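You operate a simulated robot arm through the tools that you are given. There is no shell and no other tool.

Carry out the task below with a simulated robot arm. There is one attempt and no reset: what you move stays moved.

Task
Bend the copper pipe to about 45 degrees in the bender.
Fine: leave it there; pipe in, then bender knob on before bending and left on; lever back at the start. Set down upright: what you pick out.

Only the result counts: the job must be done as asked and must still hold three seconds after the hand-in. Knocking over, shifting, dropping, spilling or breaking anything else fails it.

Robot
A 7-joint arm with a three-finger gripper, fixed in place. Base frame: the origin is at the foot of the arm, x ahead of it, y to its left, z up; the work surface is at about z = 850. Lengths are in mm, angles in degrees, forces in N, time in s.
With the tool pointing down near the work surface it reaches from about 140 to 880 mm from the base axis. Its first joint turns from -166.0 to 166.0 degrees. Payload 2.94 kg.
The TCP is the grasp point between the finger pads, 30 mm short of the fingertips. In the tool frame z runs along the fingers and y along their closing line. The gripper opens to 132 mm. The gripper's body begins 107 mm behind the TCP.
Orientation is that of the tool frame in the base frame, as [roll, pitch, yaw] about the fixed x, y, z axes, in that order (R = Rz(yaw) Ry(pitch) Rx(roll)). With the fingers straight down and closing along the base's y, the tool's x points along the base's -x, its y along +y and its z along -z.

Tools
- The arm moves only by the tool servo_tool. Its arguments are lists of equal length, an entry for each row: "hand": the opening, from 0 (shut) to 1 (fully open); "translation": the shift along the tool's x, y, z in mm, a list of three; "rotation": the turn, a rotation vector about the tool's x, y, z in degrees, a list of three. In form: {"hand": [hand, ...], "translation": [[dx, dy, dz], ...], "rotation": [[ax, ay, az], ...]}. A call has 1 to 20 rows; each row shifts and turns the commanded pose from where the row before left it, along the tool's axes as they then stand. Each row takes 0.2 s and may step no farther than 50 mm and 8.6 degrees from the row before; otherwise, or with a gripper value out of range, the whole call is refused. A pose out of reach is approached as far as the arm can. The call stops where the force on the tool passes 70 N (or 10 N more than at its start, if that is more) or the arm is blocked; 0.2 s more then pass. Each finger halts on what it meets, pressing with about 23 N; the grip force reading is that of the motor and also rises with nothing between the fingers. The clock runs only during rows and for 0.2 s after the last one: add rows that do not move to give the fingers time. The reply holds the time, the measured pose of the TCP, the force on the tool along the base axes, the opening and the grip force, in the units named above and with some noise, with the torque about the TCP (base axes, N m) and any sound that the robot's microphone picked up.
- Cameras (640 x 400 px; columns grow to the right, rows downward): "scene" is fixed at [402.6, 501.3, 1440.7]; the picture's right is [-0.78, -0.63, 0.00], its down [-0.49, 0.61, -0.63] and it looks along [0.39, -0.49, -0.78] (base axes); focal length 214 px, centre (320, 200). "wrist" rides on the gripper at [72, 3, -144] in the tool frame; the picture's right is [-0.04, 1.00, 0.00], its down [-0.88, -0.04, -0.48] and it looks along [-0.48, -0.02, 0.88] (tool axes); focal length 256 px, centre (320, 200).
- grab_frame(camera): a new picture of that camera. No time passes.
- move_column(by): slides the trunk up (or, below 0, down) by that many mm; the arm rides with it, the base frame stays. It gives what a move gives, with no picture.
- pixel_to_xyz(camera, pixels): for up to 12 pixels [column, row] of the newest picture of that camera ("zoom" is the newest enlarged one), the place [x, y, z] in the base frame of the surface seen there, good to about 2 mm. No time passes.
- inspect(camera, box): a new picture of the part [left, top, right, bottom] of that camera's present view, enlarged. No time passes.
- sign_off(): hands the job in; it is judged then, once.

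Open the gripper and draw the arm clear of the work before you hand the job in, unless the task says otherwise.

The tools are called after "Emit:" as name(argument=value, ...) on one line, values as JSON. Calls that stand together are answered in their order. servo_tool: Moves the arm, as the interface text tells. Its arguments: {"type":"object","properties":{"hand":{"type":"array"},"translation":{"type":"array"},"rotation":{"type":"array"}},"required":["hand","translation","rotation"]} The other tools are called the same way: move_column (by) slides the trunk up or down; grab_frame (camera) takes a picture; pixel_to_xyz (camera, pixels) gives the place of the surface under pixels of a picture; inspect (camera, box) takes an enlarged picture of a part of a camera's view; sign_off () hands the job in.

At the start:

```text
clock: 0.0
eef_pos: [556.0, 189.7, 1264.8]
orientation: [-180.0, 0.1, -180.0]
wrist_force: [0.2, 0.5, -0.4]
wrist_torque: [0.03, 0.01, -0.02]
grip_width: 132.0
gripper_force: 0.0
trunk travel left (down, up): [-250.0, 290.0]
```

scene: 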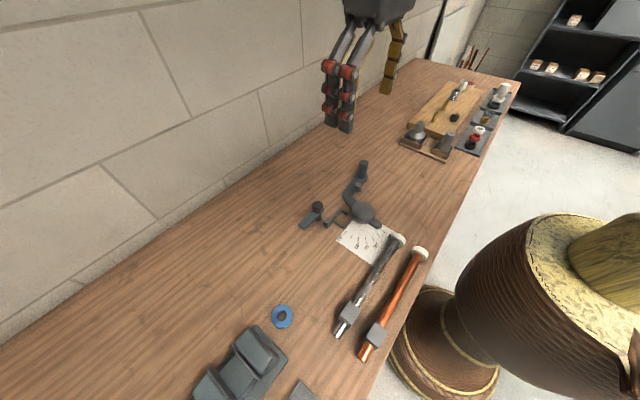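
wrist: 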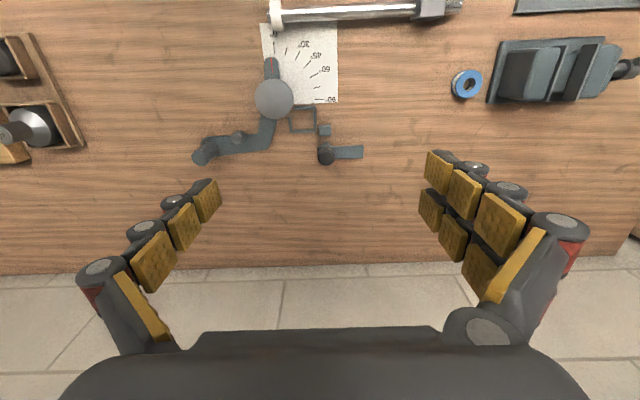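

I'll look closer at the bender, the pipes and the rest of the bench before moving anything.

Emit:
inspect(camera="scene", box=[280, 150, 440, 250])

Emit:
inspect(camera="scene", box=[180, 220, 460, 400])

Emit:
inspect(camera="wrist", box=[180, 0, 400, 180])

Emit:
inspect(camera="scene", box=[390, 60, 530, 170])

```text
4.00 times, centred on (360, 200) of scene
```

zoom: 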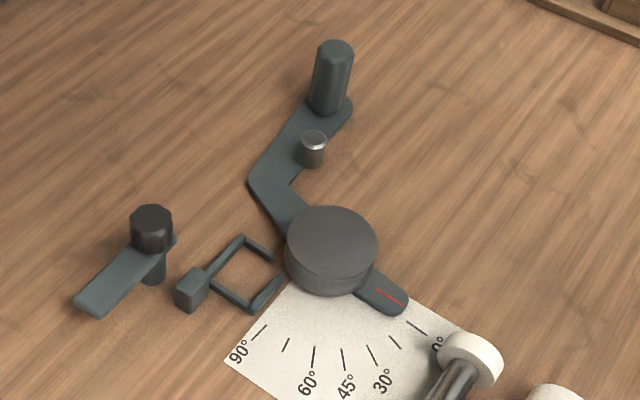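

```text
2.22 times, centred on (320, 310) of scene
```

zoom: 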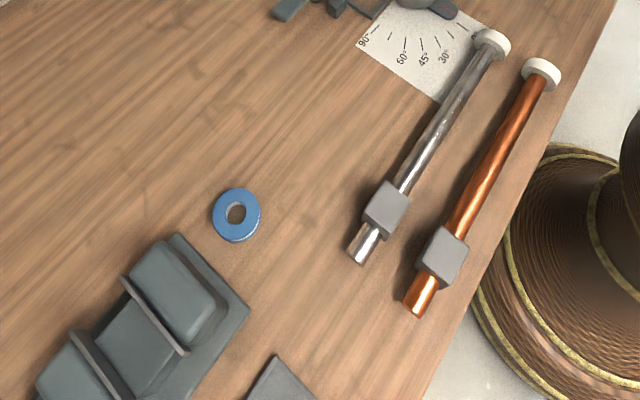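

```text
2.22 times, centred on (290, 90) of wrist
```

zoom: 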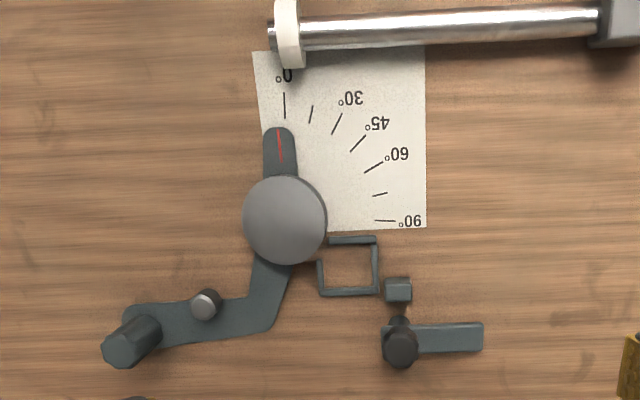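

```text
3.64 times, centred on (460, 115) of scene
```

zoom: 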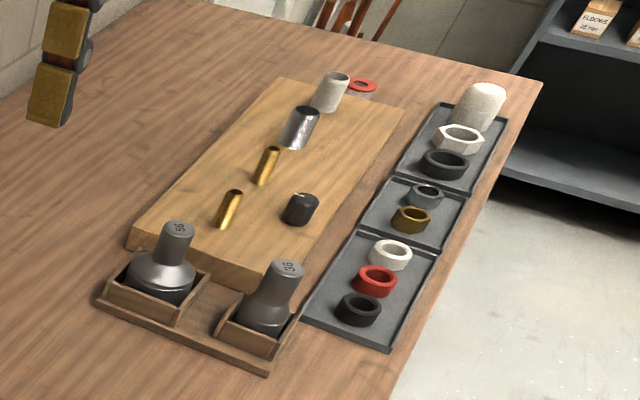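

Next I'm measuring key points of the bender and pipes.

Emit:
inspect(camera="wrist", box=[180, 40, 380, 170])

Emit:
inspect(camera="scene", box=[280, 150, 440, 250])

```text
3.08 times, centred on (280, 105) of wrist
```

zoom: 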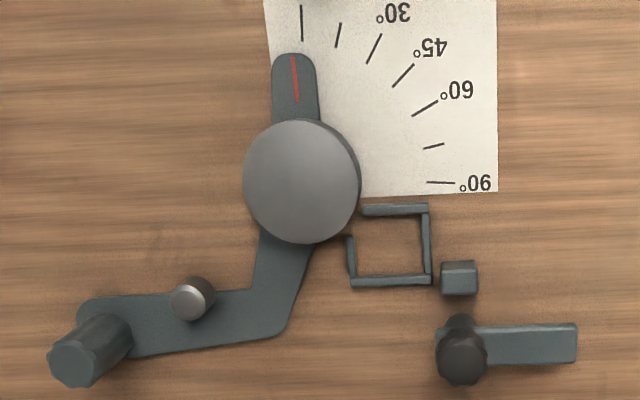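

```text
4.00 times, centred on (360, 200) of scene
```

zoom: 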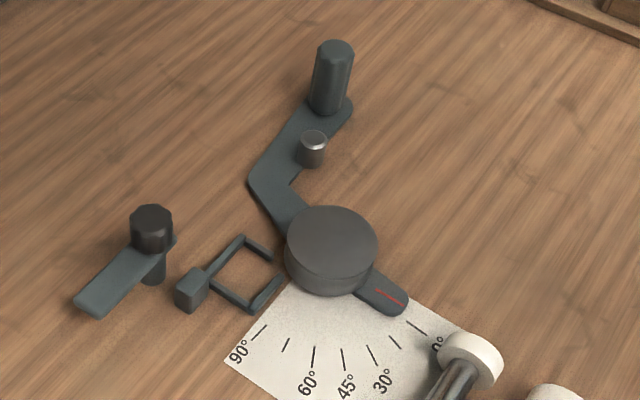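

Emit:
pixel_to_xyz(camera="zoom", pixels=[[335, 48], [330, 108], [312, 137], [310, 164], [265, 182], [330, 235], [385, 245], [285, 255], [330, 290], [400, 300], [377, 291], [405, 304]])

Emit:
pixel_to_xyz(camera="zoom", pixels=[[150, 210], [140, 235], [152, 280], [90, 305], [165, 240], [125, 270], [195, 275], [190, 302], [240, 240], [272, 258], [250, 305], [278, 280]])

Emit:
pixel_to_xyz(camera="zoom", pixels=[[210, 272], [240, 275], [268, 333], [424, 334], [344, 350], [345, 370], [470, 345], [220, 310], [130, 290], [205, 275], [180, 285], [150, 225]])

Emit:
pixel_to_xyz(camera="scene", pixels=[[420, 252], [413, 270], [400, 292], [390, 315], [377, 336], [370, 330], [383, 334], [364, 354], [398, 241], [385, 262], [351, 312], [342, 330]])

```text
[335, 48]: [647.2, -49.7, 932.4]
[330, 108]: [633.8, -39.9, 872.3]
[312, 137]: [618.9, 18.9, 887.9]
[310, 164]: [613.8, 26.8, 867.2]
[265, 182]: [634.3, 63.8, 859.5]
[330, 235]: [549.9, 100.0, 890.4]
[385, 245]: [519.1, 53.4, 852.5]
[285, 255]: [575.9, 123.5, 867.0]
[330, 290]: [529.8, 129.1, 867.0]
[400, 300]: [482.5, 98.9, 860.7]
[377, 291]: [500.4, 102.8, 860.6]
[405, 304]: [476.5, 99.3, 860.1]
```

```text
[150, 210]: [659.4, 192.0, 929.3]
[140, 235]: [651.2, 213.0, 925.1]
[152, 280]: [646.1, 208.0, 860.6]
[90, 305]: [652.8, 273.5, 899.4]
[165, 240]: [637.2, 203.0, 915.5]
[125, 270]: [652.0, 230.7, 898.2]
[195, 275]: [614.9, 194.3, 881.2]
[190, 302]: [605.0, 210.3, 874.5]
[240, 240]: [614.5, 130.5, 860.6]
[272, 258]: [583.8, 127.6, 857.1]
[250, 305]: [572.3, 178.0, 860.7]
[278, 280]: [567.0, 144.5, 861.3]
```

```text
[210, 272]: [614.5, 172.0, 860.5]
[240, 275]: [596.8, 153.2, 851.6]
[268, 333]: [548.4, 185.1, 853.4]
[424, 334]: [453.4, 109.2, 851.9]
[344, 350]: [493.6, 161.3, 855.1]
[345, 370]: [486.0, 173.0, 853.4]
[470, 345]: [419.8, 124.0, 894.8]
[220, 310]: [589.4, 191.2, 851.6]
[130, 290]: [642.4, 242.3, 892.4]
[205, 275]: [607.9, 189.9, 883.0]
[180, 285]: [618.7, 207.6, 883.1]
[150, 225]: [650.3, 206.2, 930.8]
```

```text
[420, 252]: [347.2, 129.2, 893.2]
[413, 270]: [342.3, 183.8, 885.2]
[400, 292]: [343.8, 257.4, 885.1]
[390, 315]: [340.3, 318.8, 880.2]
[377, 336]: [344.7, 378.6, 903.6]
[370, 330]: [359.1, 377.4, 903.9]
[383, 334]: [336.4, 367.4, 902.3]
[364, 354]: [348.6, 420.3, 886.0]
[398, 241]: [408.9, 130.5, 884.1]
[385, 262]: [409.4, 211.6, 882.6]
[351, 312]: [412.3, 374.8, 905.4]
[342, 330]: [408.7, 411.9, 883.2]
```

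The wrist view gives a cleaner plan view, so I'll take more coordinates there: the die edges, roller, pocket walls, stop and clamp bar.

Emit:
inspect(camera="wrist", box=[180, 40, 380, 170])

Emit:
pixel_to_xyz(camera="zoom", pixels=[[246, 180], [355, 180], [300, 124], [300, 238], [362, 210], [426, 208], [430, 280], [354, 281], [350, 240], [427, 245], [442, 283], [476, 283]])

Emit:
pixel_to_xyz(camera="zoom", pixels=[[442, 265], [476, 265], [192, 302], [200, 282], [75, 365], [120, 320], [462, 360], [462, 322], [570, 330], [570, 360], [490, 330], [490, 365]])

Emit:
pixel_to_xyz(camera="wrist", pixels=[[273, 12], [276, 20], [300, 10], [350, 12], [400, 10], [419, 8], [444, 8], [430, 14], [460, 5], [466, 85], [500, 100], [620, 60]])

```text
3.08 times, centred on (280, 105) of wrist
```

zoom: 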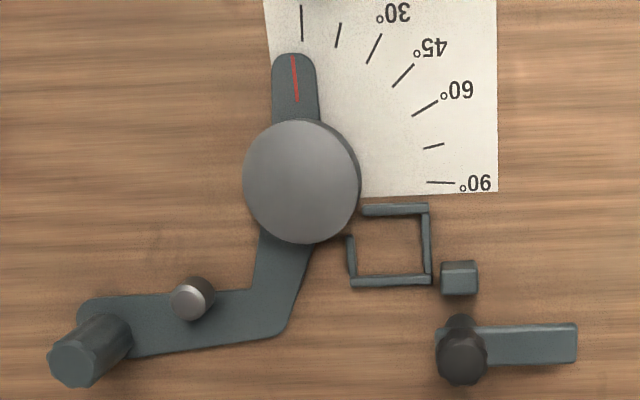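

```text
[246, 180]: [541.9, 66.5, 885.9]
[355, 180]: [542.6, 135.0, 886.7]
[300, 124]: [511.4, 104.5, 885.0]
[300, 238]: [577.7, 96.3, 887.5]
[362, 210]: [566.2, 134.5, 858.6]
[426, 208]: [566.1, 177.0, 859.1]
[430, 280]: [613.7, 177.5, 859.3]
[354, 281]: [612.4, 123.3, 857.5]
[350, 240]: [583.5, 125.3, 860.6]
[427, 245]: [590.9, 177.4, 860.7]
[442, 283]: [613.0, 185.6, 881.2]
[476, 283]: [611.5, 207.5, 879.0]
```

```text
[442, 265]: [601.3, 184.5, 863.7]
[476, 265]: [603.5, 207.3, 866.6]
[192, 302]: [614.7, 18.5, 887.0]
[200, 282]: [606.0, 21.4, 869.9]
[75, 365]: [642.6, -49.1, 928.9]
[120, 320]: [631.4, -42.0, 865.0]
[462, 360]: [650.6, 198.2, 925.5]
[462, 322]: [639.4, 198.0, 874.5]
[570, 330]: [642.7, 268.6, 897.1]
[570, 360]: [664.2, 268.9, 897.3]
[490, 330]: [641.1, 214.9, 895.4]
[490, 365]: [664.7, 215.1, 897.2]
```

```text
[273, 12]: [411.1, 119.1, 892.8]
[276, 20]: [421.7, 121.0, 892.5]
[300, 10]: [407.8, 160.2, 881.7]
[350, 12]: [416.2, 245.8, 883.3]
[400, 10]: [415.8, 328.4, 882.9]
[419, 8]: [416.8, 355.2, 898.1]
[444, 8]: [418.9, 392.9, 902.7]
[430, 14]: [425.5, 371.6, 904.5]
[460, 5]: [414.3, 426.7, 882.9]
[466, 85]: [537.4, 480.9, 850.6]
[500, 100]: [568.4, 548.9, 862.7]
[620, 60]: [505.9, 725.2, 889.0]
```

Die is about (545, 100) with radius ~34, and the pocket centre is about (590, 151). Now I need the exact dimensions of the copper pipe's block, collar and tail.

Emit:
inspect(camera="scene", box=[320, 300, 420, 370])

Emit:
pixel_to_xyz(camera="zoom", pixels=[[345, 165], [420, 205], [395, 270], [312, 225], [365, 215], [400, 290], [310, 245], [380, 300], [300, 325], [340, 345], [270, 370], [295, 385]])

Emit:
inspect(camera="scene", box=[370, 220, 450, 275])

Emit:
pixel_to_xyz(camera="zoom", pixels=[[350, 205], [400, 195], [455, 225], [470, 255], [440, 290], [365, 240], [345, 250], [390, 290], [350, 300], [380, 320], [320, 380], [360, 390]])

```text
5.71 times, centred on (370, 335) of scene
```

zoom: 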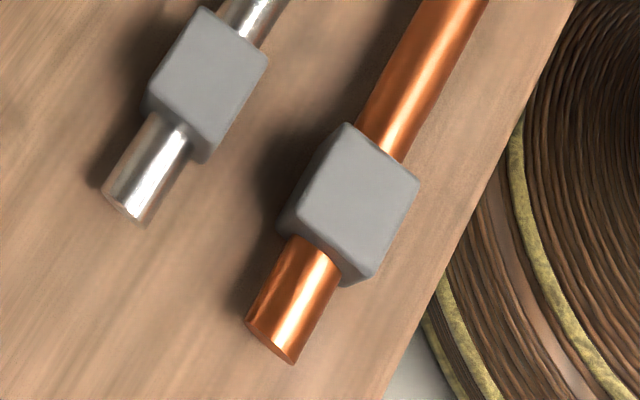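

```text
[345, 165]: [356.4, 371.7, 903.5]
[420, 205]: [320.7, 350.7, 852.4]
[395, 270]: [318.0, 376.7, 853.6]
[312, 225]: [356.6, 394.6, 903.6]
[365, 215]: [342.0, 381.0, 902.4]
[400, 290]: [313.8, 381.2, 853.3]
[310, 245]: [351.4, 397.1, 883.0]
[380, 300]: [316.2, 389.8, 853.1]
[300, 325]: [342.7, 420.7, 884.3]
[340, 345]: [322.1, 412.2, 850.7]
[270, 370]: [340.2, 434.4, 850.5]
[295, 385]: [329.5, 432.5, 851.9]
```

```text
7.27 times, centred on (410, 248) of scene
```

zoom: 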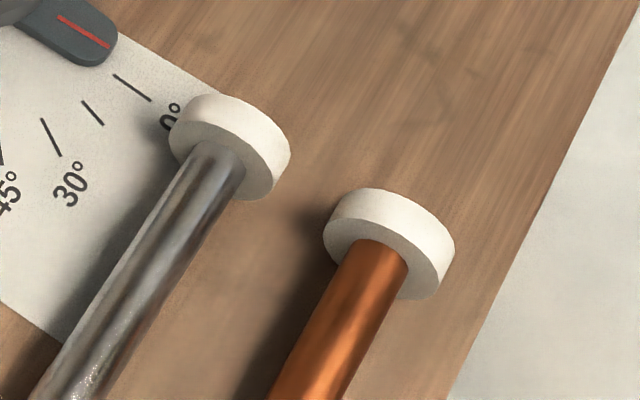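

```text
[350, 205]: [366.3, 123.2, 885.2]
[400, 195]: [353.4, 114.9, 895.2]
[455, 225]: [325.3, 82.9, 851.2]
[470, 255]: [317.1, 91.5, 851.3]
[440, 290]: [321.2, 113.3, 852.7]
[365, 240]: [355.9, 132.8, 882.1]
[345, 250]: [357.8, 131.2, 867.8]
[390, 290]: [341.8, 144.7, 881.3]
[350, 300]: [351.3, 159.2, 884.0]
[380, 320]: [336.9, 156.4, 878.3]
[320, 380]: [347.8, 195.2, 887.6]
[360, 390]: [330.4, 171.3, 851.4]
```

I need the block corners more precisely, so I'm repeating the block zoom.

Emit:
inspect(camera="scene", box=[350, 310, 400, 365])

```text
7.27 times, centred on (375, 338) of scene
```

zoom: 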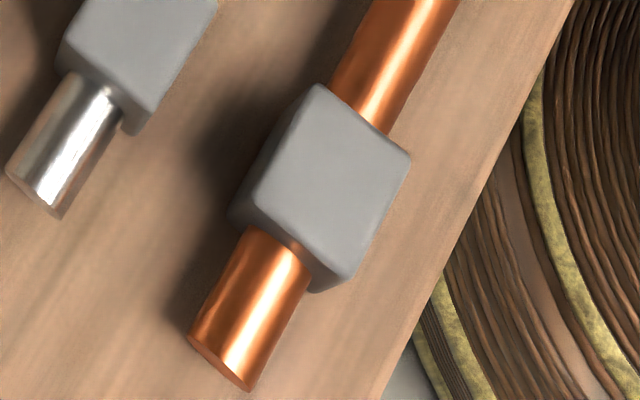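

Emit:
pixel_to_xyz(camera="zoom", pixels=[[320, 90], [402, 153], [348, 270], [256, 205], [330, 180], [245, 235], [335, 284], [275, 260], [235, 350], [250, 385], [195, 345], [340, 100]])

Emit:
pixel_to_xyz(camera="scene", pixels=[[408, 275], [404, 283], [397, 297], [393, 305], [410, 277], [399, 286], [430, 280], [440, 262], [395, 355], [300, 390], [250, 355], [282, 316]])

```text
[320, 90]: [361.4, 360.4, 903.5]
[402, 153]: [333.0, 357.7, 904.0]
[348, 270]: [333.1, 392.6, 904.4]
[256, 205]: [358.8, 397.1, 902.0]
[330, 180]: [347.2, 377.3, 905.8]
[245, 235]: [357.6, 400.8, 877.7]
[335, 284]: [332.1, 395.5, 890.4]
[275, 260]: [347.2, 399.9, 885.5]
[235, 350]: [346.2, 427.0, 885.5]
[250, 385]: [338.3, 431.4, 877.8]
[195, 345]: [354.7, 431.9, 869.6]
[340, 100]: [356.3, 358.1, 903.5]
```

```text
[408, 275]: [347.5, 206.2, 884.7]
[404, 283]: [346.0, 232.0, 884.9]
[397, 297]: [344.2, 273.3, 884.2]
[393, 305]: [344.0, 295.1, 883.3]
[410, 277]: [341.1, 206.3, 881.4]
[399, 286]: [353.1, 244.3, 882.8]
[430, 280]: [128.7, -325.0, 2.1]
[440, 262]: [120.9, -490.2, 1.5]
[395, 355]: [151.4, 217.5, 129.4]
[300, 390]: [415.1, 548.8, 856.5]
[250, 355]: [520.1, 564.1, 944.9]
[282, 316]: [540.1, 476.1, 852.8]
```

Pipe axis is x≈346.5, block centre y≈377, and pocket centre about (590, 151), so the pipe needs a shift of about (+243.5, −226). I'll turn the tool so the fingers close along x, narrow the opening, and go above the pipe at y≈276.

Emit:
servo_tool(hand=[0.4, 0.4, 0.4, 0.4, 0.4, 0.4, 0.4, 0.4, 0.4, 0.4, 0.4, 0.4, 0.4, 0.4, 0.4, 0.4, 0.4, 0.4, 0.4, 0.4], translation=[[0, 0, 0], [0, 0, 0], [0, 0, 0], [0, 0, 0], [0, 0, 0], [0, 0, 0], [0, 0, 0], [0, 0, 0], [0, 0, 0], [0, 0, 0], [0, 0, 0], [-10.75, 26.2, 33.1], [-10.75, 26.2, 33.1], [-10.75, 26.2, 33.1], [-10.75, 26.2, 33.1], [-10.75, 26.2, 33.1], [-10.75, 26.2, 33.1], [-10.75, 26.2, 33.1], [-10.75, 26.2, 33.1], [0, 0, 0]], rotation=[[0, 0, -8.182], [0, 0, -8.182], [0, 0, -8.182], [0, 0, -8.182], [0, 0, -8.182], [0, 0, -8.182], [0, 0, -8.182], [0, 0, -8.182], [0, 0, -8.182], [0, 0, -8.182], [0, 0, -8.182], [0, 0, 0], [0, 0, 0], [0, 0, 0], [0, 0, 0], [0, 0, 0], [0, 0, 0], [0, 0, 0], [0, 0, 0], [0, 0, 0]])

Emit:
grab_frame(camera="wrist")

Emit:
grab_frame(camera="scene")

```text
clock: 4.2
eef_pos: [346.8, 275.7, 998.7]
orientation: [-180.0, 0.0, -90.1]
wrist_force: [0.0, -0.2, 0.0]
wrist_torque: [-0.02, 0.01, 0.04]
grip_width: 52.8
gripper_force: 0.2
trunk travel left (down, up): [-250.0, 290.0]
```

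```text
taken
```

wrist: 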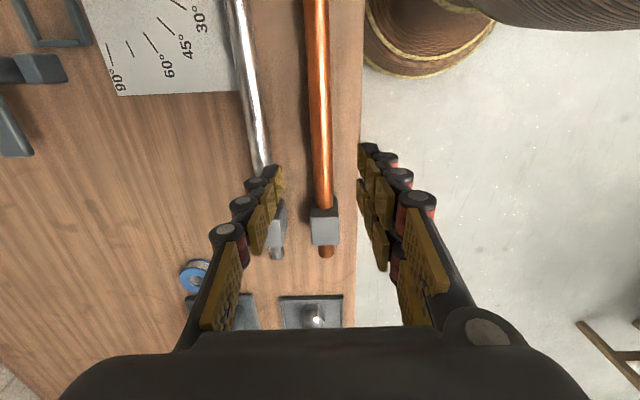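

```text
taken
```

scene: 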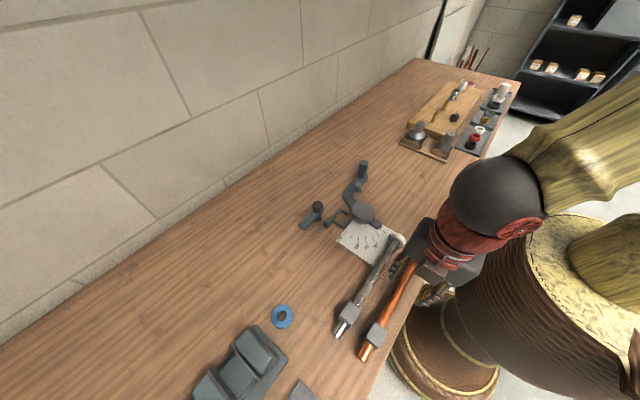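

The fingers straddle the copper pipe (columns ~270 to ~370, pipe at ~320). I'll descend to TCP z≈893 and close.

Emit:
servo_tool(hand=[0.36, 0.36, 0.36, 0.36, 0.36], translation=[[0, 0, 30], [0, 0, 30], [0, 0, 25], [0, 0, 20], [0, 0, 0]], rotation=[[0, 0, 0], [0, 0, 0], [0, 0, 0], [0, 0, 0], [0, 0, 0]])

Emit:
grab_frame(camera="wrist")

```text
clock: 5.4
eef_pos: [347.6, 274.1, 893.5]
orientation: [-180.0, 0.1, -90.0]
wrist_force: [0.4, -0.3, 0.1]
wrist_torque: [-0.02, 0.02, 0.02]
grip_width: 47.7
gripper_force: 0.0
trunk travel left (down, up): [-250.0, 290.0]
```

```text
taken
```

wrist: 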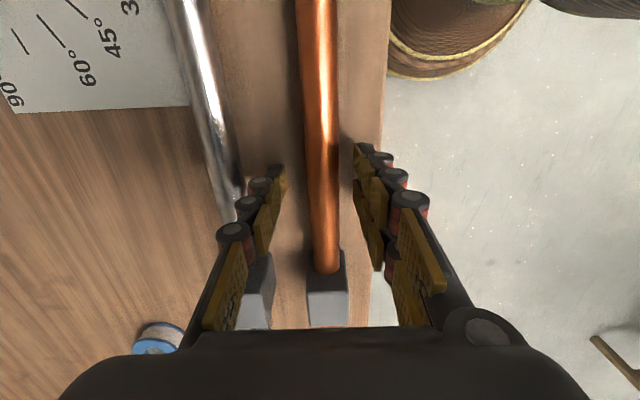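

Pipe sits between the pads with clearance on both sides; closing the hand.

Emit:
servo_tool(hand=[0.25, 0.15, 0.05, 0.0, 0.0, 0.0], translation=[[0, 0, 0], [0, 0, 0], [0, 0, 0], [0, 0, 0], [0, 0, 0], [0, 0, 0]], rotation=[[0, 0, 0], [0, 0, 0], [0, 0, 0], [0, 0, 0], [0, 0, 0], [0, 0, 0]])

Emit:
grab_frame(camera="wrist")

```text
clock: 6.8
eef_pos: [346.8, 275.6, 894.5]
orientation: [-179.9, 0.0, -89.9]
wrist_force: [-0.7, 0.1, -0.6]
wrist_torque: [-0.01, -0.01, -0.02]
grip_width: 0.2
gripper_force: 23.1
trunk travel left (down, up): [-250.0, 290.0]
```

```text
taken
```

wrist: 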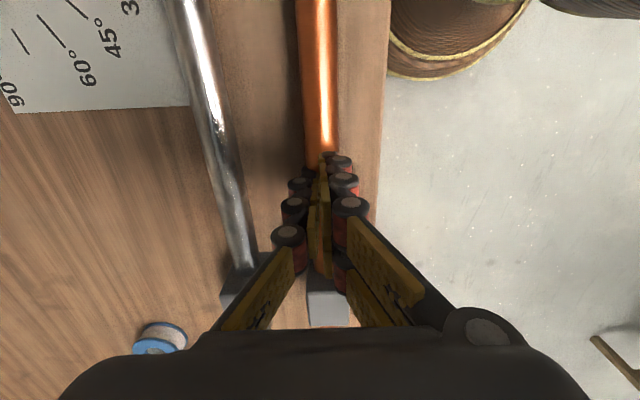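

The fingers shut completely (width 0.2), so they are not around the pipe. I'll look from the scene camera.

Emit:
inspect(camera="scene", box=[340, 220, 460, 370])

Emit:
pixel_to_xyz(camera="wrist", pixels=[[318, 60], [318, 120], [318, 145], [325, 155], [318, 200], [328, 310], [215, 120], [240, 230]])

```text
2.67 times, centred on (400, 295) of scene
```

zoom: 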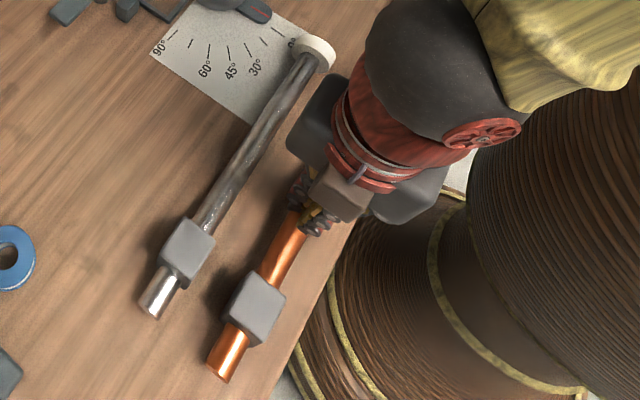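

```text
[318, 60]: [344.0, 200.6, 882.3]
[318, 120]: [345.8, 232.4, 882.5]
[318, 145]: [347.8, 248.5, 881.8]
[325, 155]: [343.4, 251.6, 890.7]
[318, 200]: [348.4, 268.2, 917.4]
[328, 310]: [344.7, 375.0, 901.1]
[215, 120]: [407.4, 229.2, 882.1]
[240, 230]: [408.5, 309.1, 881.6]
```

Emit:
inspect(camera="wrist", box=[250, 120, 390, 290])

Emit:
pixel_to_xyz(camera="zoom", pixels=[[310, 60], [340, 70], [320, 100], [340, 90], [380, 80], [280, 90], [390, 140], [300, 170], [320, 200], [270, 200], [400, 200], [320, 300]])

Emit:
inspect(camera="scene", box=[370, 270, 430, 320])

Emit:
pixel_to_xyz(camera="zoom", pixels=[[270, 150], [300, 180], [320, 200], [290, 200], [250, 200], [350, 200], [270, 170], [330, 150], [250, 250], [280, 210], [310, 230], [220, 160]])

```text
2.35 times, centred on (320, 205) of wrist
```

zoom: 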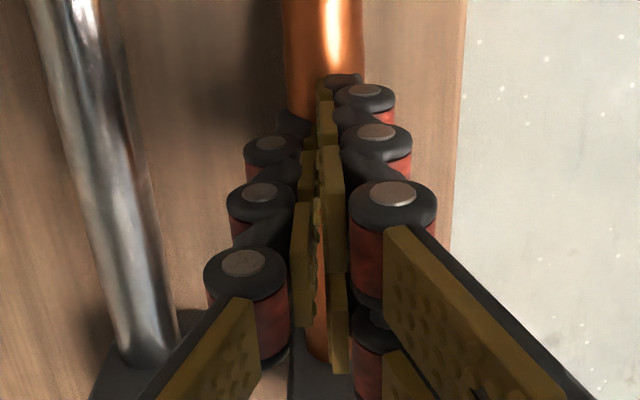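

```text
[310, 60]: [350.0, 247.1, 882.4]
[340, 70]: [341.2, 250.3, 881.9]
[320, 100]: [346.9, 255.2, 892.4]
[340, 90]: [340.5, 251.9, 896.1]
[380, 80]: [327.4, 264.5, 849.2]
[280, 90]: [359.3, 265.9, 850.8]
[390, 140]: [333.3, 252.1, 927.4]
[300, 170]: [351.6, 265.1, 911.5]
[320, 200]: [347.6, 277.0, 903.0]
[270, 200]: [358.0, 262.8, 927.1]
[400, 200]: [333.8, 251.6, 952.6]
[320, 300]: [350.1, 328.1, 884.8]
```

```text
8.00 times, centred on (400, 295) of scene
```

zoom: 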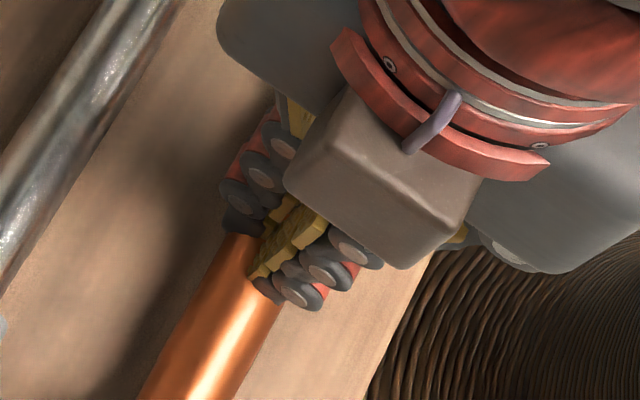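

```text
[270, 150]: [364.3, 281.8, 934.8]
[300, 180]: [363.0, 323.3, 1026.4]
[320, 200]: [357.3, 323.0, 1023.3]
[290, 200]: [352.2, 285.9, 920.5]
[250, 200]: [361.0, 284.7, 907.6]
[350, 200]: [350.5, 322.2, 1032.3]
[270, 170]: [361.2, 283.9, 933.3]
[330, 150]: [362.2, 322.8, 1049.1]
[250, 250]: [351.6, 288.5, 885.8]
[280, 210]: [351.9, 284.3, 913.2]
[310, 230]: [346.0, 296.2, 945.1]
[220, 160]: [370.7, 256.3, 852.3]
```

The fingertips appear to end around z≈885–890, on top of the pipe, higher than expected. I'll reopen and measure where the tips really are.

Emit:
servo_tool(hand=[0.1, 0.2, 0.3, 0.36, 0.36, 0.36], translation=[[0, 0, 0], [0, 0, 0], [0, 0, 0], [0, 0, 0], [0, 0, 0], [0, 0, 0]], rotation=[[0, 0, 0], [0, 0, 0], [0, 0, 0], [0, 0, 0], [0, 0, 0], [0, 0, 0]])

Emit:
inspect(camera="wrist", box=[220, 120, 420, 290])

Emit:
pixel_to_xyz(camera="wrist", pixels=[[280, 168], [284, 175], [276, 170], [357, 152], [362, 148], [360, 156], [268, 190], [375, 170], [362, 190], [270, 215], [378, 262]])

```text
clock: 8.2
eef_pos: [346.0, 274.7, 893.5]
orientation: [180.0, -0.1, -90.1]
wrist_force: [-0.4, -0.7, -0.9]
wrist_torque: [-0.02, -0.02, 0.04]
grip_width: 47.4
gripper_force: 0.1
trunk travel left (down, up): [-250.0, 290.0]
```

```text
2.35 times, centred on (320, 205) of wrist
```

zoom: 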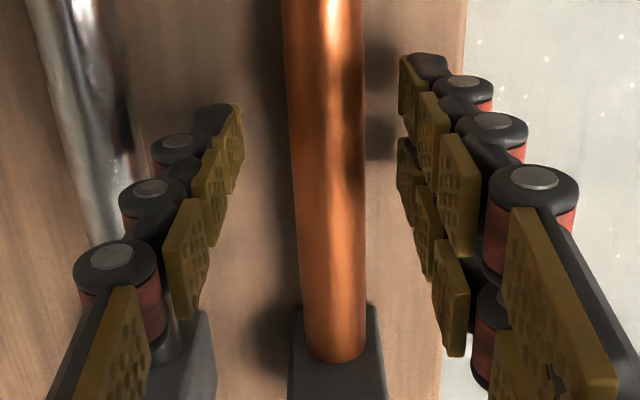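

```text
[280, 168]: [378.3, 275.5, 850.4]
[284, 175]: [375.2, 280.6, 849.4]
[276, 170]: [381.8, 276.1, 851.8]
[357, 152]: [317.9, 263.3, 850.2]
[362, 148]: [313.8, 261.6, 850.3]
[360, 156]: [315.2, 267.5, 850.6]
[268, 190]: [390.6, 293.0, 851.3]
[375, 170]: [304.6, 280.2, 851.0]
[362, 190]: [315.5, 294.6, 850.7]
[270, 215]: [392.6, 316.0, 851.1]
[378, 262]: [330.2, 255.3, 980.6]
```

Those queries referred to the older wrist picture, so I'm taking a fresh frame and repeating.

Emit:
grab_frame(camera="wrist")

Emit:
pixel_to_xyz(camera="wrist", pixels=[[275, 166], [278, 170], [284, 175], [281, 190], [362, 144], [357, 152], [355, 165], [355, 190], [357, 205], [376, 262], [372, 205], [265, 200]])

Emit:
inspect(camera="scene", box=[370, 270, 430, 320])

```text
taken
```

wrist: 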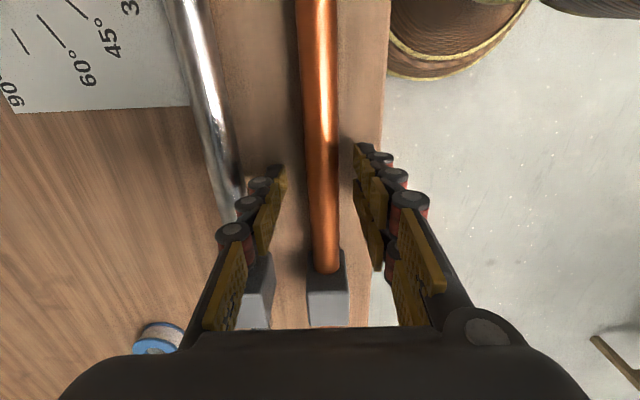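

```text
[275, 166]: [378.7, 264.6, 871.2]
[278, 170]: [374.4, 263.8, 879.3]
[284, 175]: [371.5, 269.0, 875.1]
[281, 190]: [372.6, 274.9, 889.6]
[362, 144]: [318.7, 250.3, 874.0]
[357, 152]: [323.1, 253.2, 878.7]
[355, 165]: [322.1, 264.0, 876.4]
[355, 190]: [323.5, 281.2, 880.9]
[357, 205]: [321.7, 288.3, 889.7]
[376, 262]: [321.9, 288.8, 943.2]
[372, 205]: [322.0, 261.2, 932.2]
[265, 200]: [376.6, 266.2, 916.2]
```

```text
8.00 times, centred on (400, 295) of scene
```

zoom: 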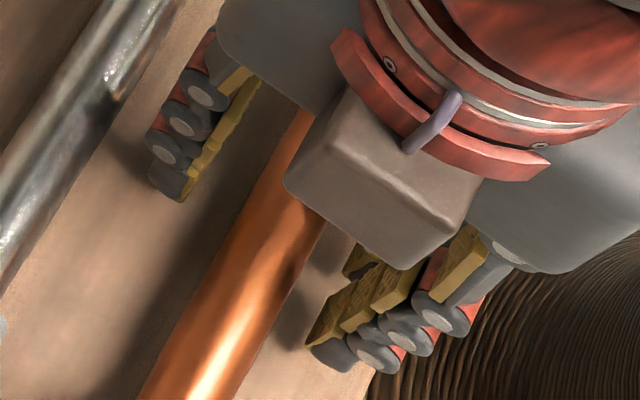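

The fingers passed through the pipe's tube, so only the grey block seems graspable. I'll rise, move +y to the block (y≈377), and come down over it.

Emit:
servo_tool(hand=[0.38, 0.38, 0.38, 0.38, 0.38, 0.38, 0.38, 0.38], translation=[[0, 0, -40], [0, 0, -40], [-34, 0, 0], [-34, 0, 0], [-34, 0, 0], [0, 0, 20], [0, 0, 0], [0, 0, 0]], rotation=[[0, 0, 0], [0, 0, 0], [0, 0, 0], [0, 0, 0], [0, 0, 0], [0, 0, 0], [0, 0, 0], [0, 0, 0]])

Emit:
grab_frame(camera="wrist")

Emit:
inspect(camera="scene", box=[320, 290, 420, 370])

```text
clock: 10.0
eef_pos: [346.4, 378.0, 953.5]
orientation: [-180.0, 0.0, -89.9]
wrist_force: [-0.4, -0.3, -1.1]
wrist_torque: [0.03, 0.0, 0.02]
grip_width: 50.0
gripper_force: 0.0
trunk travel left (down, up): [-250.0, 290.0]
```

```text
taken
```

wrist: 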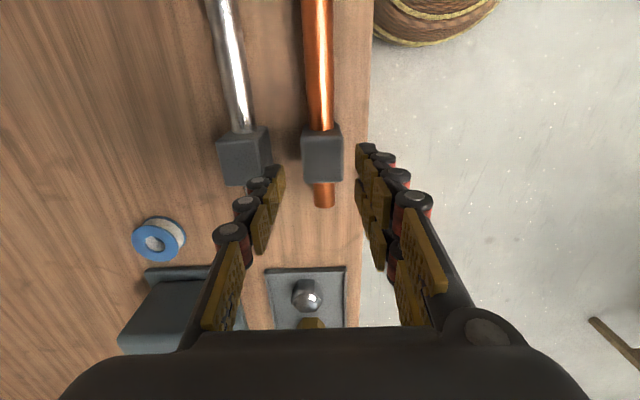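

```text
5.00 times, centred on (370, 330) of scene
```

zoom: 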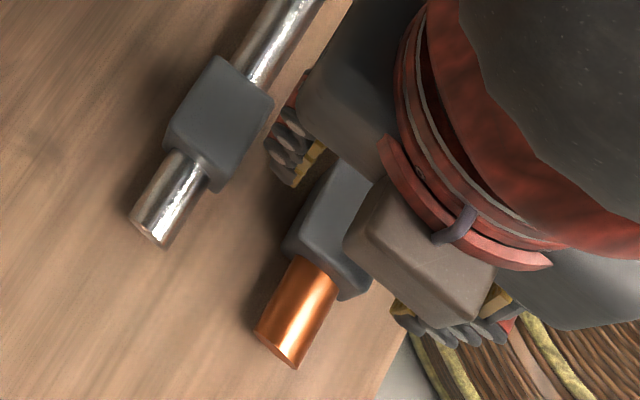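

Tool is at (346, 378), centred over the block. Descending 58 mm to z≈896 and closing on the block.

Emit:
servo_tool(hand=[0.38, 0.38, 0.38, 0.38, 0.3, 0.2, 0.15, 0.15, 0.1, 0.0, 0.0], translation=[[0, 0, 25], [0, 0, 20], [0, 0, 13], [0, 0, 0], [0, 0, 0], [0, 0, 0], [0, 0, 0], [0, 0, 0], [0, 0, 0], [0, 0, 0], [0, 0, 0]], rotation=[[0, 0, 0], [0, 0, 0], [0, 0, 0], [0, 0, 0], [0, 0, 0], [0, 0, 0], [0, 0, 0], [0, 0, 0], [0, 0, 0], [0, 0, 0], [0, 0, 0]])

Emit:
grab_frame(camera="wrist")

```text
clock: 12.4
eef_pos: [347.2, 377.0, 897.0]
orientation: [-180.0, 0.0, -90.0]
wrist_force: [-0.5, 0.6, 0.7]
wrist_torque: [-0.02, 0.0, -0.05]
grip_width: 33.7
gripper_force: 23.4
trunk travel left (down, up): [-250.0, 290.0]
```

```text
taken
```

wrist: 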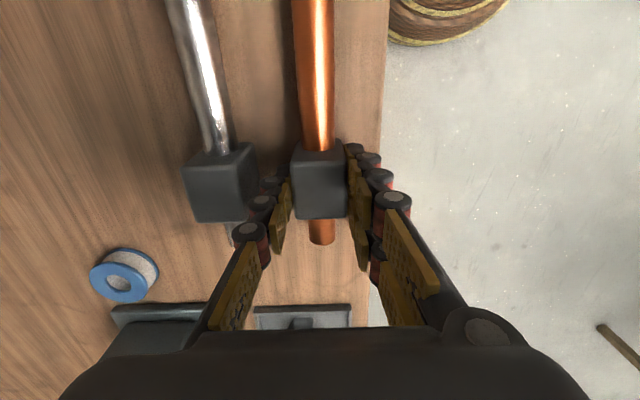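

The block is held at 33.7 mm width. I'll lift gently 30 mm and check for pipe tilt.

Emit:
servo_tool(hand=[0.0, 0.0, 0.0, 0.0, 0.0], translation=[[0, 0, -5], [0, 0, -10], [0, 0, -15], [0, 0, 0], [0, 0, 0]], rotation=[[0, 0, 0], [0, 0, 0], [0, 0, 0], [0, 0, 0], [0, 0, 0]])

Emit:
grab_frame(camera="wrist")

Emit:
grab_frame(camera="scene")

Emit:
pixel_to_xyz(camera="wrist", pixels=[[310, 5], [314, 60], [316, 100], [316, 140], [318, 180], [321, 238]])

```text
clock: 13.6
eef_pos: [347.8, 376.9, 925.4]
orientation: [180.0, -0.1, -90.0]
wrist_force: [0.6, 0.4, -2.6]
wrist_torque: [0.21, 0.03, 0.02]
grip_width: 33.8
gripper_force: 22.8
trunk travel left (down, up): [-250.0, 290.0]
```

```text
taken
```

wrist: 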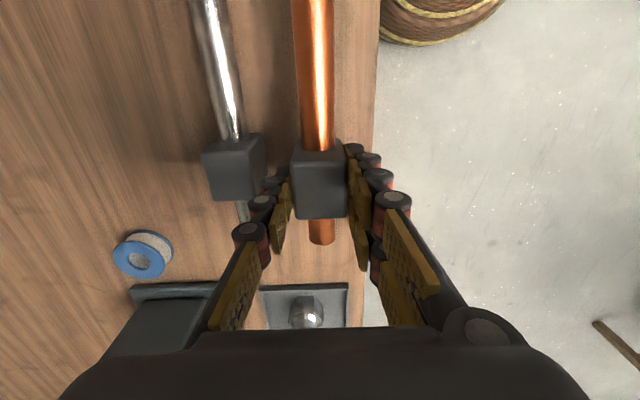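

```text
taken
```

scene: 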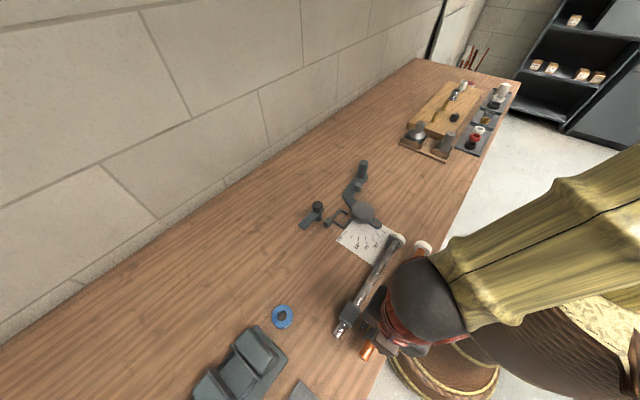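

```text
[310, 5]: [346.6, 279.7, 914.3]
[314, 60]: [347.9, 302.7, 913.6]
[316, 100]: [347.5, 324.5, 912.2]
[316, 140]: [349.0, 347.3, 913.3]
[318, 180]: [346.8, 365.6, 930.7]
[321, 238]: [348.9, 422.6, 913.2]
```

The pipe is level (top z≈913 all along) and held. While the view is clear, I'll refine the pocket position from the scene camera at high zoom.

Emit:
inspect(camera="scene", box=[315, 195, 365, 235])

```text
10.00 times, centred on (340, 215) of scene
```

zoom: 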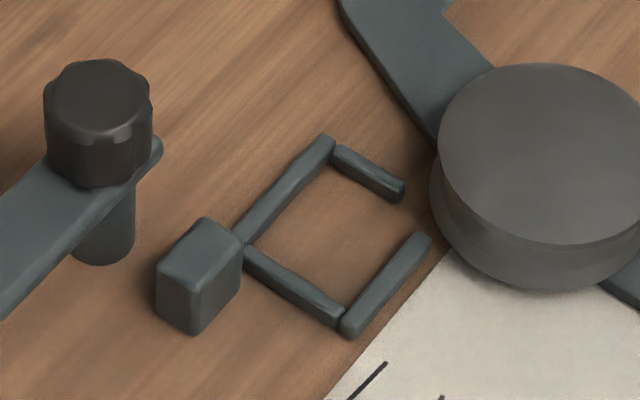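

Emit:
pixel_to_xyz(camera="zoom", pixels=[[325, 140], [250, 235], [285, 187], [340, 150], [395, 187], [255, 255], [335, 312], [350, 330], [425, 240], [390, 280], [300, 280], [365, 170]])

Emit:
pixel_to_xyz(camera="zoom", pixels=[[200, 240], [205, 222], [238, 245], [165, 262], [200, 280], [193, 325], [220, 290], [100, 80], [60, 90], [145, 90], [105, 118], [105, 245]])

Emit:
pixel_to_xyz(camera="zoom", pixels=[[540, 70], [445, 150], [480, 220], [560, 240], [540, 155], [440, 190], [470, 240], [520, 275], [590, 280], [470, 210], [600, 200], [620, 140]])

```text
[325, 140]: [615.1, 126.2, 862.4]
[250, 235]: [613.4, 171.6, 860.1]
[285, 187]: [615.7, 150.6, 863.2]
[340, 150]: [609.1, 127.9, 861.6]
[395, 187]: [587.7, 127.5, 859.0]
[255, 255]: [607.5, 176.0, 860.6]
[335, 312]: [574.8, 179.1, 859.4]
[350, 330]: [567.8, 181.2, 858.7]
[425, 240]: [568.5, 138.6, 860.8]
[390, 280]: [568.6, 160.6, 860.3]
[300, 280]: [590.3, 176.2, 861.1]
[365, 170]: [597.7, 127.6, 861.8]
```

```text
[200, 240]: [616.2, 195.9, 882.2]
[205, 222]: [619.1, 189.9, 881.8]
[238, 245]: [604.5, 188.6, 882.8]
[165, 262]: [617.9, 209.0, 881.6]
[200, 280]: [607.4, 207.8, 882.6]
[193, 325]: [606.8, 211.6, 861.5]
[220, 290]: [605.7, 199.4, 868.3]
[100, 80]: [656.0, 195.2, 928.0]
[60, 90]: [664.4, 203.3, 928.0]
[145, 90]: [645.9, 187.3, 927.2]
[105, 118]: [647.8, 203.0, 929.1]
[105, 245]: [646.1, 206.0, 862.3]
```

```text
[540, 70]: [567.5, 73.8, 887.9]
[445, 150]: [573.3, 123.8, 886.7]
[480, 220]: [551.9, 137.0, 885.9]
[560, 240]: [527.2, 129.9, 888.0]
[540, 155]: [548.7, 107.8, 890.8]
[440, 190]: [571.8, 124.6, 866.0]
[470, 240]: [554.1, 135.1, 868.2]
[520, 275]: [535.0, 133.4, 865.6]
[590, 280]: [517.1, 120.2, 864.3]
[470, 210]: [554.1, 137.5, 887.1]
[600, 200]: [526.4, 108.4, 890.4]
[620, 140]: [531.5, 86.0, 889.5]
```

Pocket centre refines to (591.5, 152), with walls topping at z≈861. Lifting to z≈1020, then carrying the pipe across to hover over the bender.

Emit:
servo_tool(hand=[0, 0, 0, 0, 0, 0, 0, 0, 0, 0, 0, 0, 0, 0, 0, 0, 0, 0, 0, 0], translation=[[0, 0, -20], [0, 0, -25], [0, 0, -25], [0, 0, -25], [16.07, -17.4, 0], [16.07, -17.4, 0], [16.07, -17.4, 0], [16.07, -17.4, 0], [16.07, -17.4, 0], [16.07, -17.4, 0], [16.07, -17.4, 0], [16.07, -17.4, 0], [16.07, -17.4, 0], [16.07, -17.4, 0], [16.07, -17.4, 0], [16.07, -17.4, 0], [16.07, -17.4, 0], [16.07, -17.4, 0], [0, 0, 0], [0, 0, 0]], rotation=[[0, 0, 0], [0, 0, 0], [0, 0, 0], [0, 0, 0], [0, 0, 0], [0, 0, 0], [0, 0, 0], [0, 0, 0], [0, 0, 0], [0, 0, 0], [0, 0, 0], [0, 0, 0], [0, 0, 0], [0, 0, 0], [0, 0, 0], [0, 0, 0], [0, 0, 0], [0, 0, 0], [0, 0, 0], [0, 0, 0]])

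Emit:
grab_frame(camera="wrist")

Emit:
inspect(camera="scene", box=[260, 120, 440, 240])

Emit:
grab_frame(camera="scene")

```text
clock: 17.8
eef_pos: [590.8, 151.1, 1021.2]
orientation: [179.9, 0.1, -90.0]
wrist_force: [-0.1, -1.3, -2.3]
wrist_torque: [0.2, 0.0, -0.01]
grip_width: 33.6
gripper_force: 23.0
trunk travel left (down, up): [-250.0, 290.0]
```

```text
taken
```

wrist: 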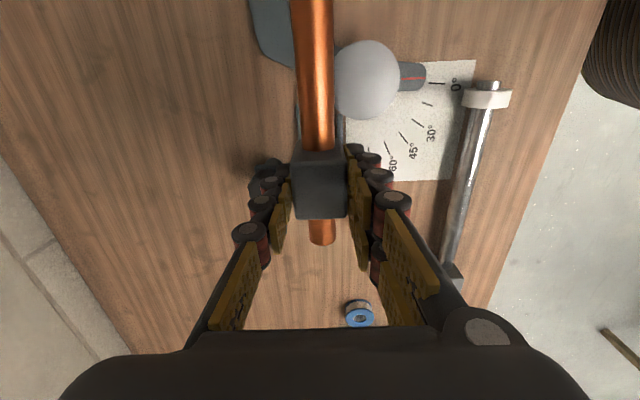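

```text
3.33 times, centred on (350, 180) of scene
```

zoom: 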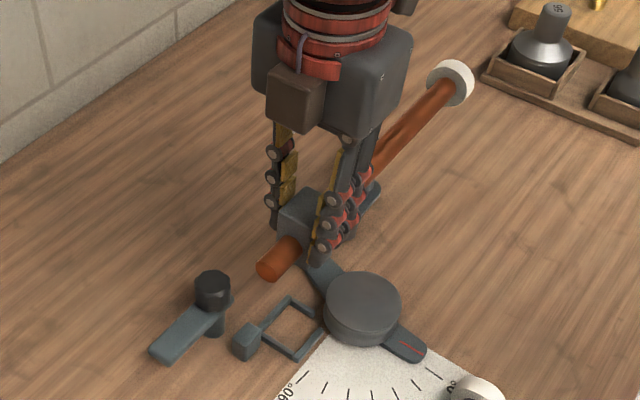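

```text
taken
```

scene: 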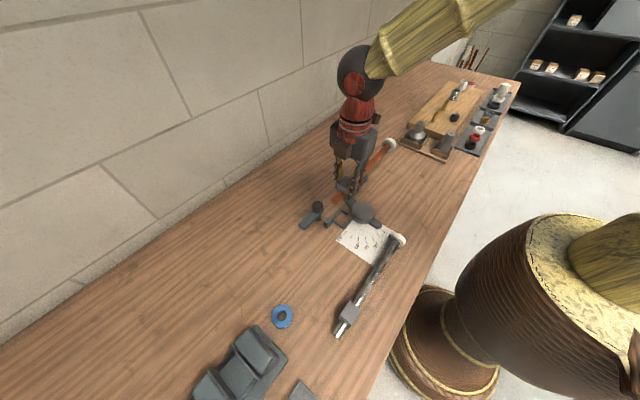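

Measuring the held block and pipe in the wrist view to fine-tune x/y before lowering.

Emit:
pixel_to_xyz(camera="wrist", pixels=[[303, 156], [340, 156], [302, 214], [341, 214], [321, 185], [321, 216], [310, 20], [316, 90], [317, 135], [322, 238], [296, 100], [334, 100]])

```text
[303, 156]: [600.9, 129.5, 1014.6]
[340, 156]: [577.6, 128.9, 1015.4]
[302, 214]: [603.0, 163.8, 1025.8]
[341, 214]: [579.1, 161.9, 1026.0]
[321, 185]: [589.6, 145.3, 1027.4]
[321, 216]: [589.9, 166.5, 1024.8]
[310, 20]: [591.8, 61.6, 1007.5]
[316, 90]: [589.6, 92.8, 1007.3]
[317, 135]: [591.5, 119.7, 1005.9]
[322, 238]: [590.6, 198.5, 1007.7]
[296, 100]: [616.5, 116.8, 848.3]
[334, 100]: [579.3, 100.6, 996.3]
```

Pocket clearance in y is small, so I'll cross-check the block's y extents from the scene camera.

Emit:
inspect(camera="scene", box=[325, 165, 375, 210])

Emit:
inspect(camera="wrist", box=[280, 130, 360, 250])

```text
8.89 times, centred on (350, 188) of scene
```

zoom: 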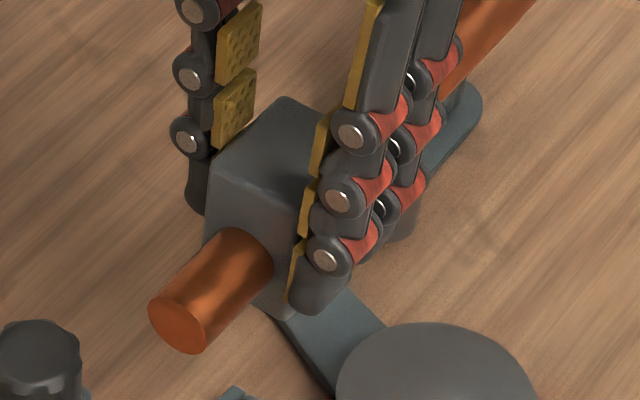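

```text
3.33 times, centred on (320, 190) of wrist
```

zoom: 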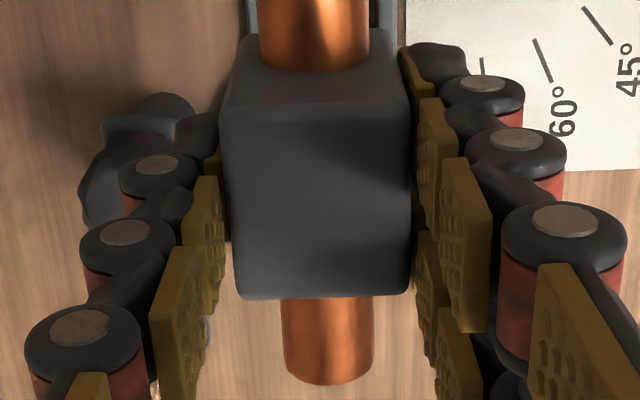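

Emit:
pixel_to_xyz(camera="zoom", pixels=[[320, 105], [320, 115], [320, 95], [320, 80], [240, 85], [395, 85], [320, 290], [320, 280], [320, 298], [320, 340], [320, 378], [320, 200]])

Emit:
inspect(camera="scene", box=[325, 165, 375, 210])

Emit:
pixel_to_xyz(camera="zoom", pixels=[[215, 200], [280, 240], [270, 280], [285, 300], [225, 165], [285, 215], [235, 155], [285, 105], [175, 320], [250, 200], [270, 160], [230, 260]])

```text
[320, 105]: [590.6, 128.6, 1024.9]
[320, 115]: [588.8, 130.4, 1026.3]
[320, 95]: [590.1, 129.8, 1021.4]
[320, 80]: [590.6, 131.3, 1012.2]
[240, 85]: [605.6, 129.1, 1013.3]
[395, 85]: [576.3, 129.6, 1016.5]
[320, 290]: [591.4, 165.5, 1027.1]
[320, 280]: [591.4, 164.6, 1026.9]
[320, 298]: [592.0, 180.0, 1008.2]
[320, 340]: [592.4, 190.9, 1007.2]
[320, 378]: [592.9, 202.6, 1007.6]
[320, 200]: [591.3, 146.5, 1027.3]
```

```text
8.89 times, centred on (350, 188) of scene
```

zoom: 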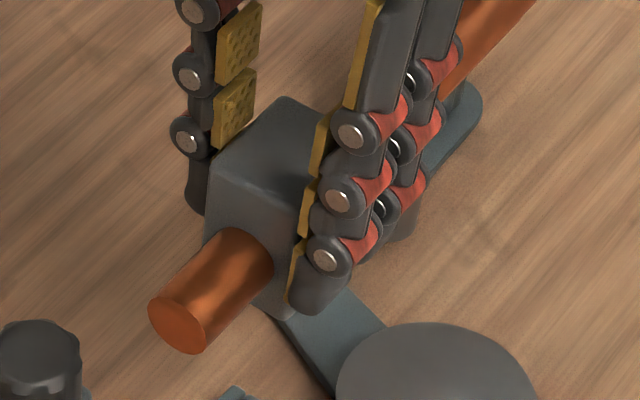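

```text
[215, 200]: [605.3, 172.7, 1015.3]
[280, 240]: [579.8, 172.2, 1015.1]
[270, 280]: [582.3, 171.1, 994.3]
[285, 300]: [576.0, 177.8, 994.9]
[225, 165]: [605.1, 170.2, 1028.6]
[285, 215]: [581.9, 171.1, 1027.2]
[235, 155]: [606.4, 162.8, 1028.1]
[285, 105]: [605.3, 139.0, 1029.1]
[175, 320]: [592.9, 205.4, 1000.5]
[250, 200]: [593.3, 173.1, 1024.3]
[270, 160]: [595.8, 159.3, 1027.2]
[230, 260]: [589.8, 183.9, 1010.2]
```

Block spans y≈129.5–171.8 and is centred at x≈591. I'll measure the pocket's inner edges once more at higher zoom.

Emit:
inspect(camera="scene", box=[334, 205, 362, 231])

```text
15.38 times, centred on (348, 218) of scene
```

zoom: 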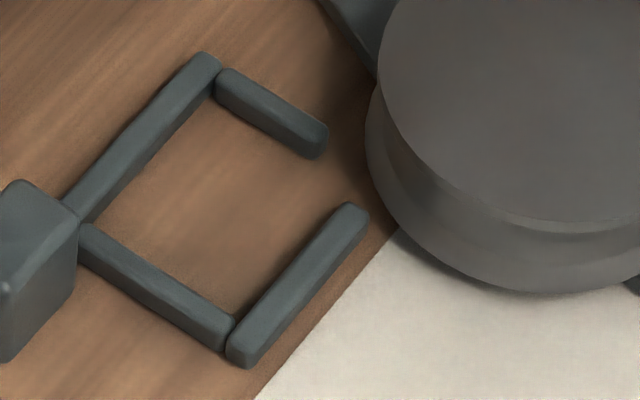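

Emit:
pixel_to_xyz(camera="zoom", pixels=[[265, 90], [250, 110], [255, 125], [245, 120], [160, 252], [150, 245], [165, 270], [145, 280], [135, 150], [160, 155], [165, 165], [275, 280]])

Emit:
pixel_to_xyz(camera="zoom", pixels=[[290, 262], [280, 265], [300, 285], [285, 300], [155, 260], [160, 290], [270, 95], [260, 120], [145, 130], [155, 140], [215, 60], [100, 215]])

```text
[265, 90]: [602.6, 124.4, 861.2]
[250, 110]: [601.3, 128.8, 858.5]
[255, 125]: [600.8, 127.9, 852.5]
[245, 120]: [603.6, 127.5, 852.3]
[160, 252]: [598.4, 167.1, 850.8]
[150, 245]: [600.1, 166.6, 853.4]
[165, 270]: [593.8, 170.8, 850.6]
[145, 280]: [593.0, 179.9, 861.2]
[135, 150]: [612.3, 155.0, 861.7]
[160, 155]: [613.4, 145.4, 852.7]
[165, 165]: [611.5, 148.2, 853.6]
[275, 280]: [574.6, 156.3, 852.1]
```

```text
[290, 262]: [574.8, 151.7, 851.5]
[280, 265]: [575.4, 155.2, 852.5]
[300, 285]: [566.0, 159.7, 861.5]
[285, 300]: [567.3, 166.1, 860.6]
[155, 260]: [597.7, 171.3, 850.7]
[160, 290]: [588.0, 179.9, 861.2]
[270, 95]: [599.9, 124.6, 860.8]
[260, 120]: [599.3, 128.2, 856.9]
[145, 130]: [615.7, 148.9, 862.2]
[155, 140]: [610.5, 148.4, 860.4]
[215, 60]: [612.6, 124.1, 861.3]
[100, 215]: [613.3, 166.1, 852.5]
```

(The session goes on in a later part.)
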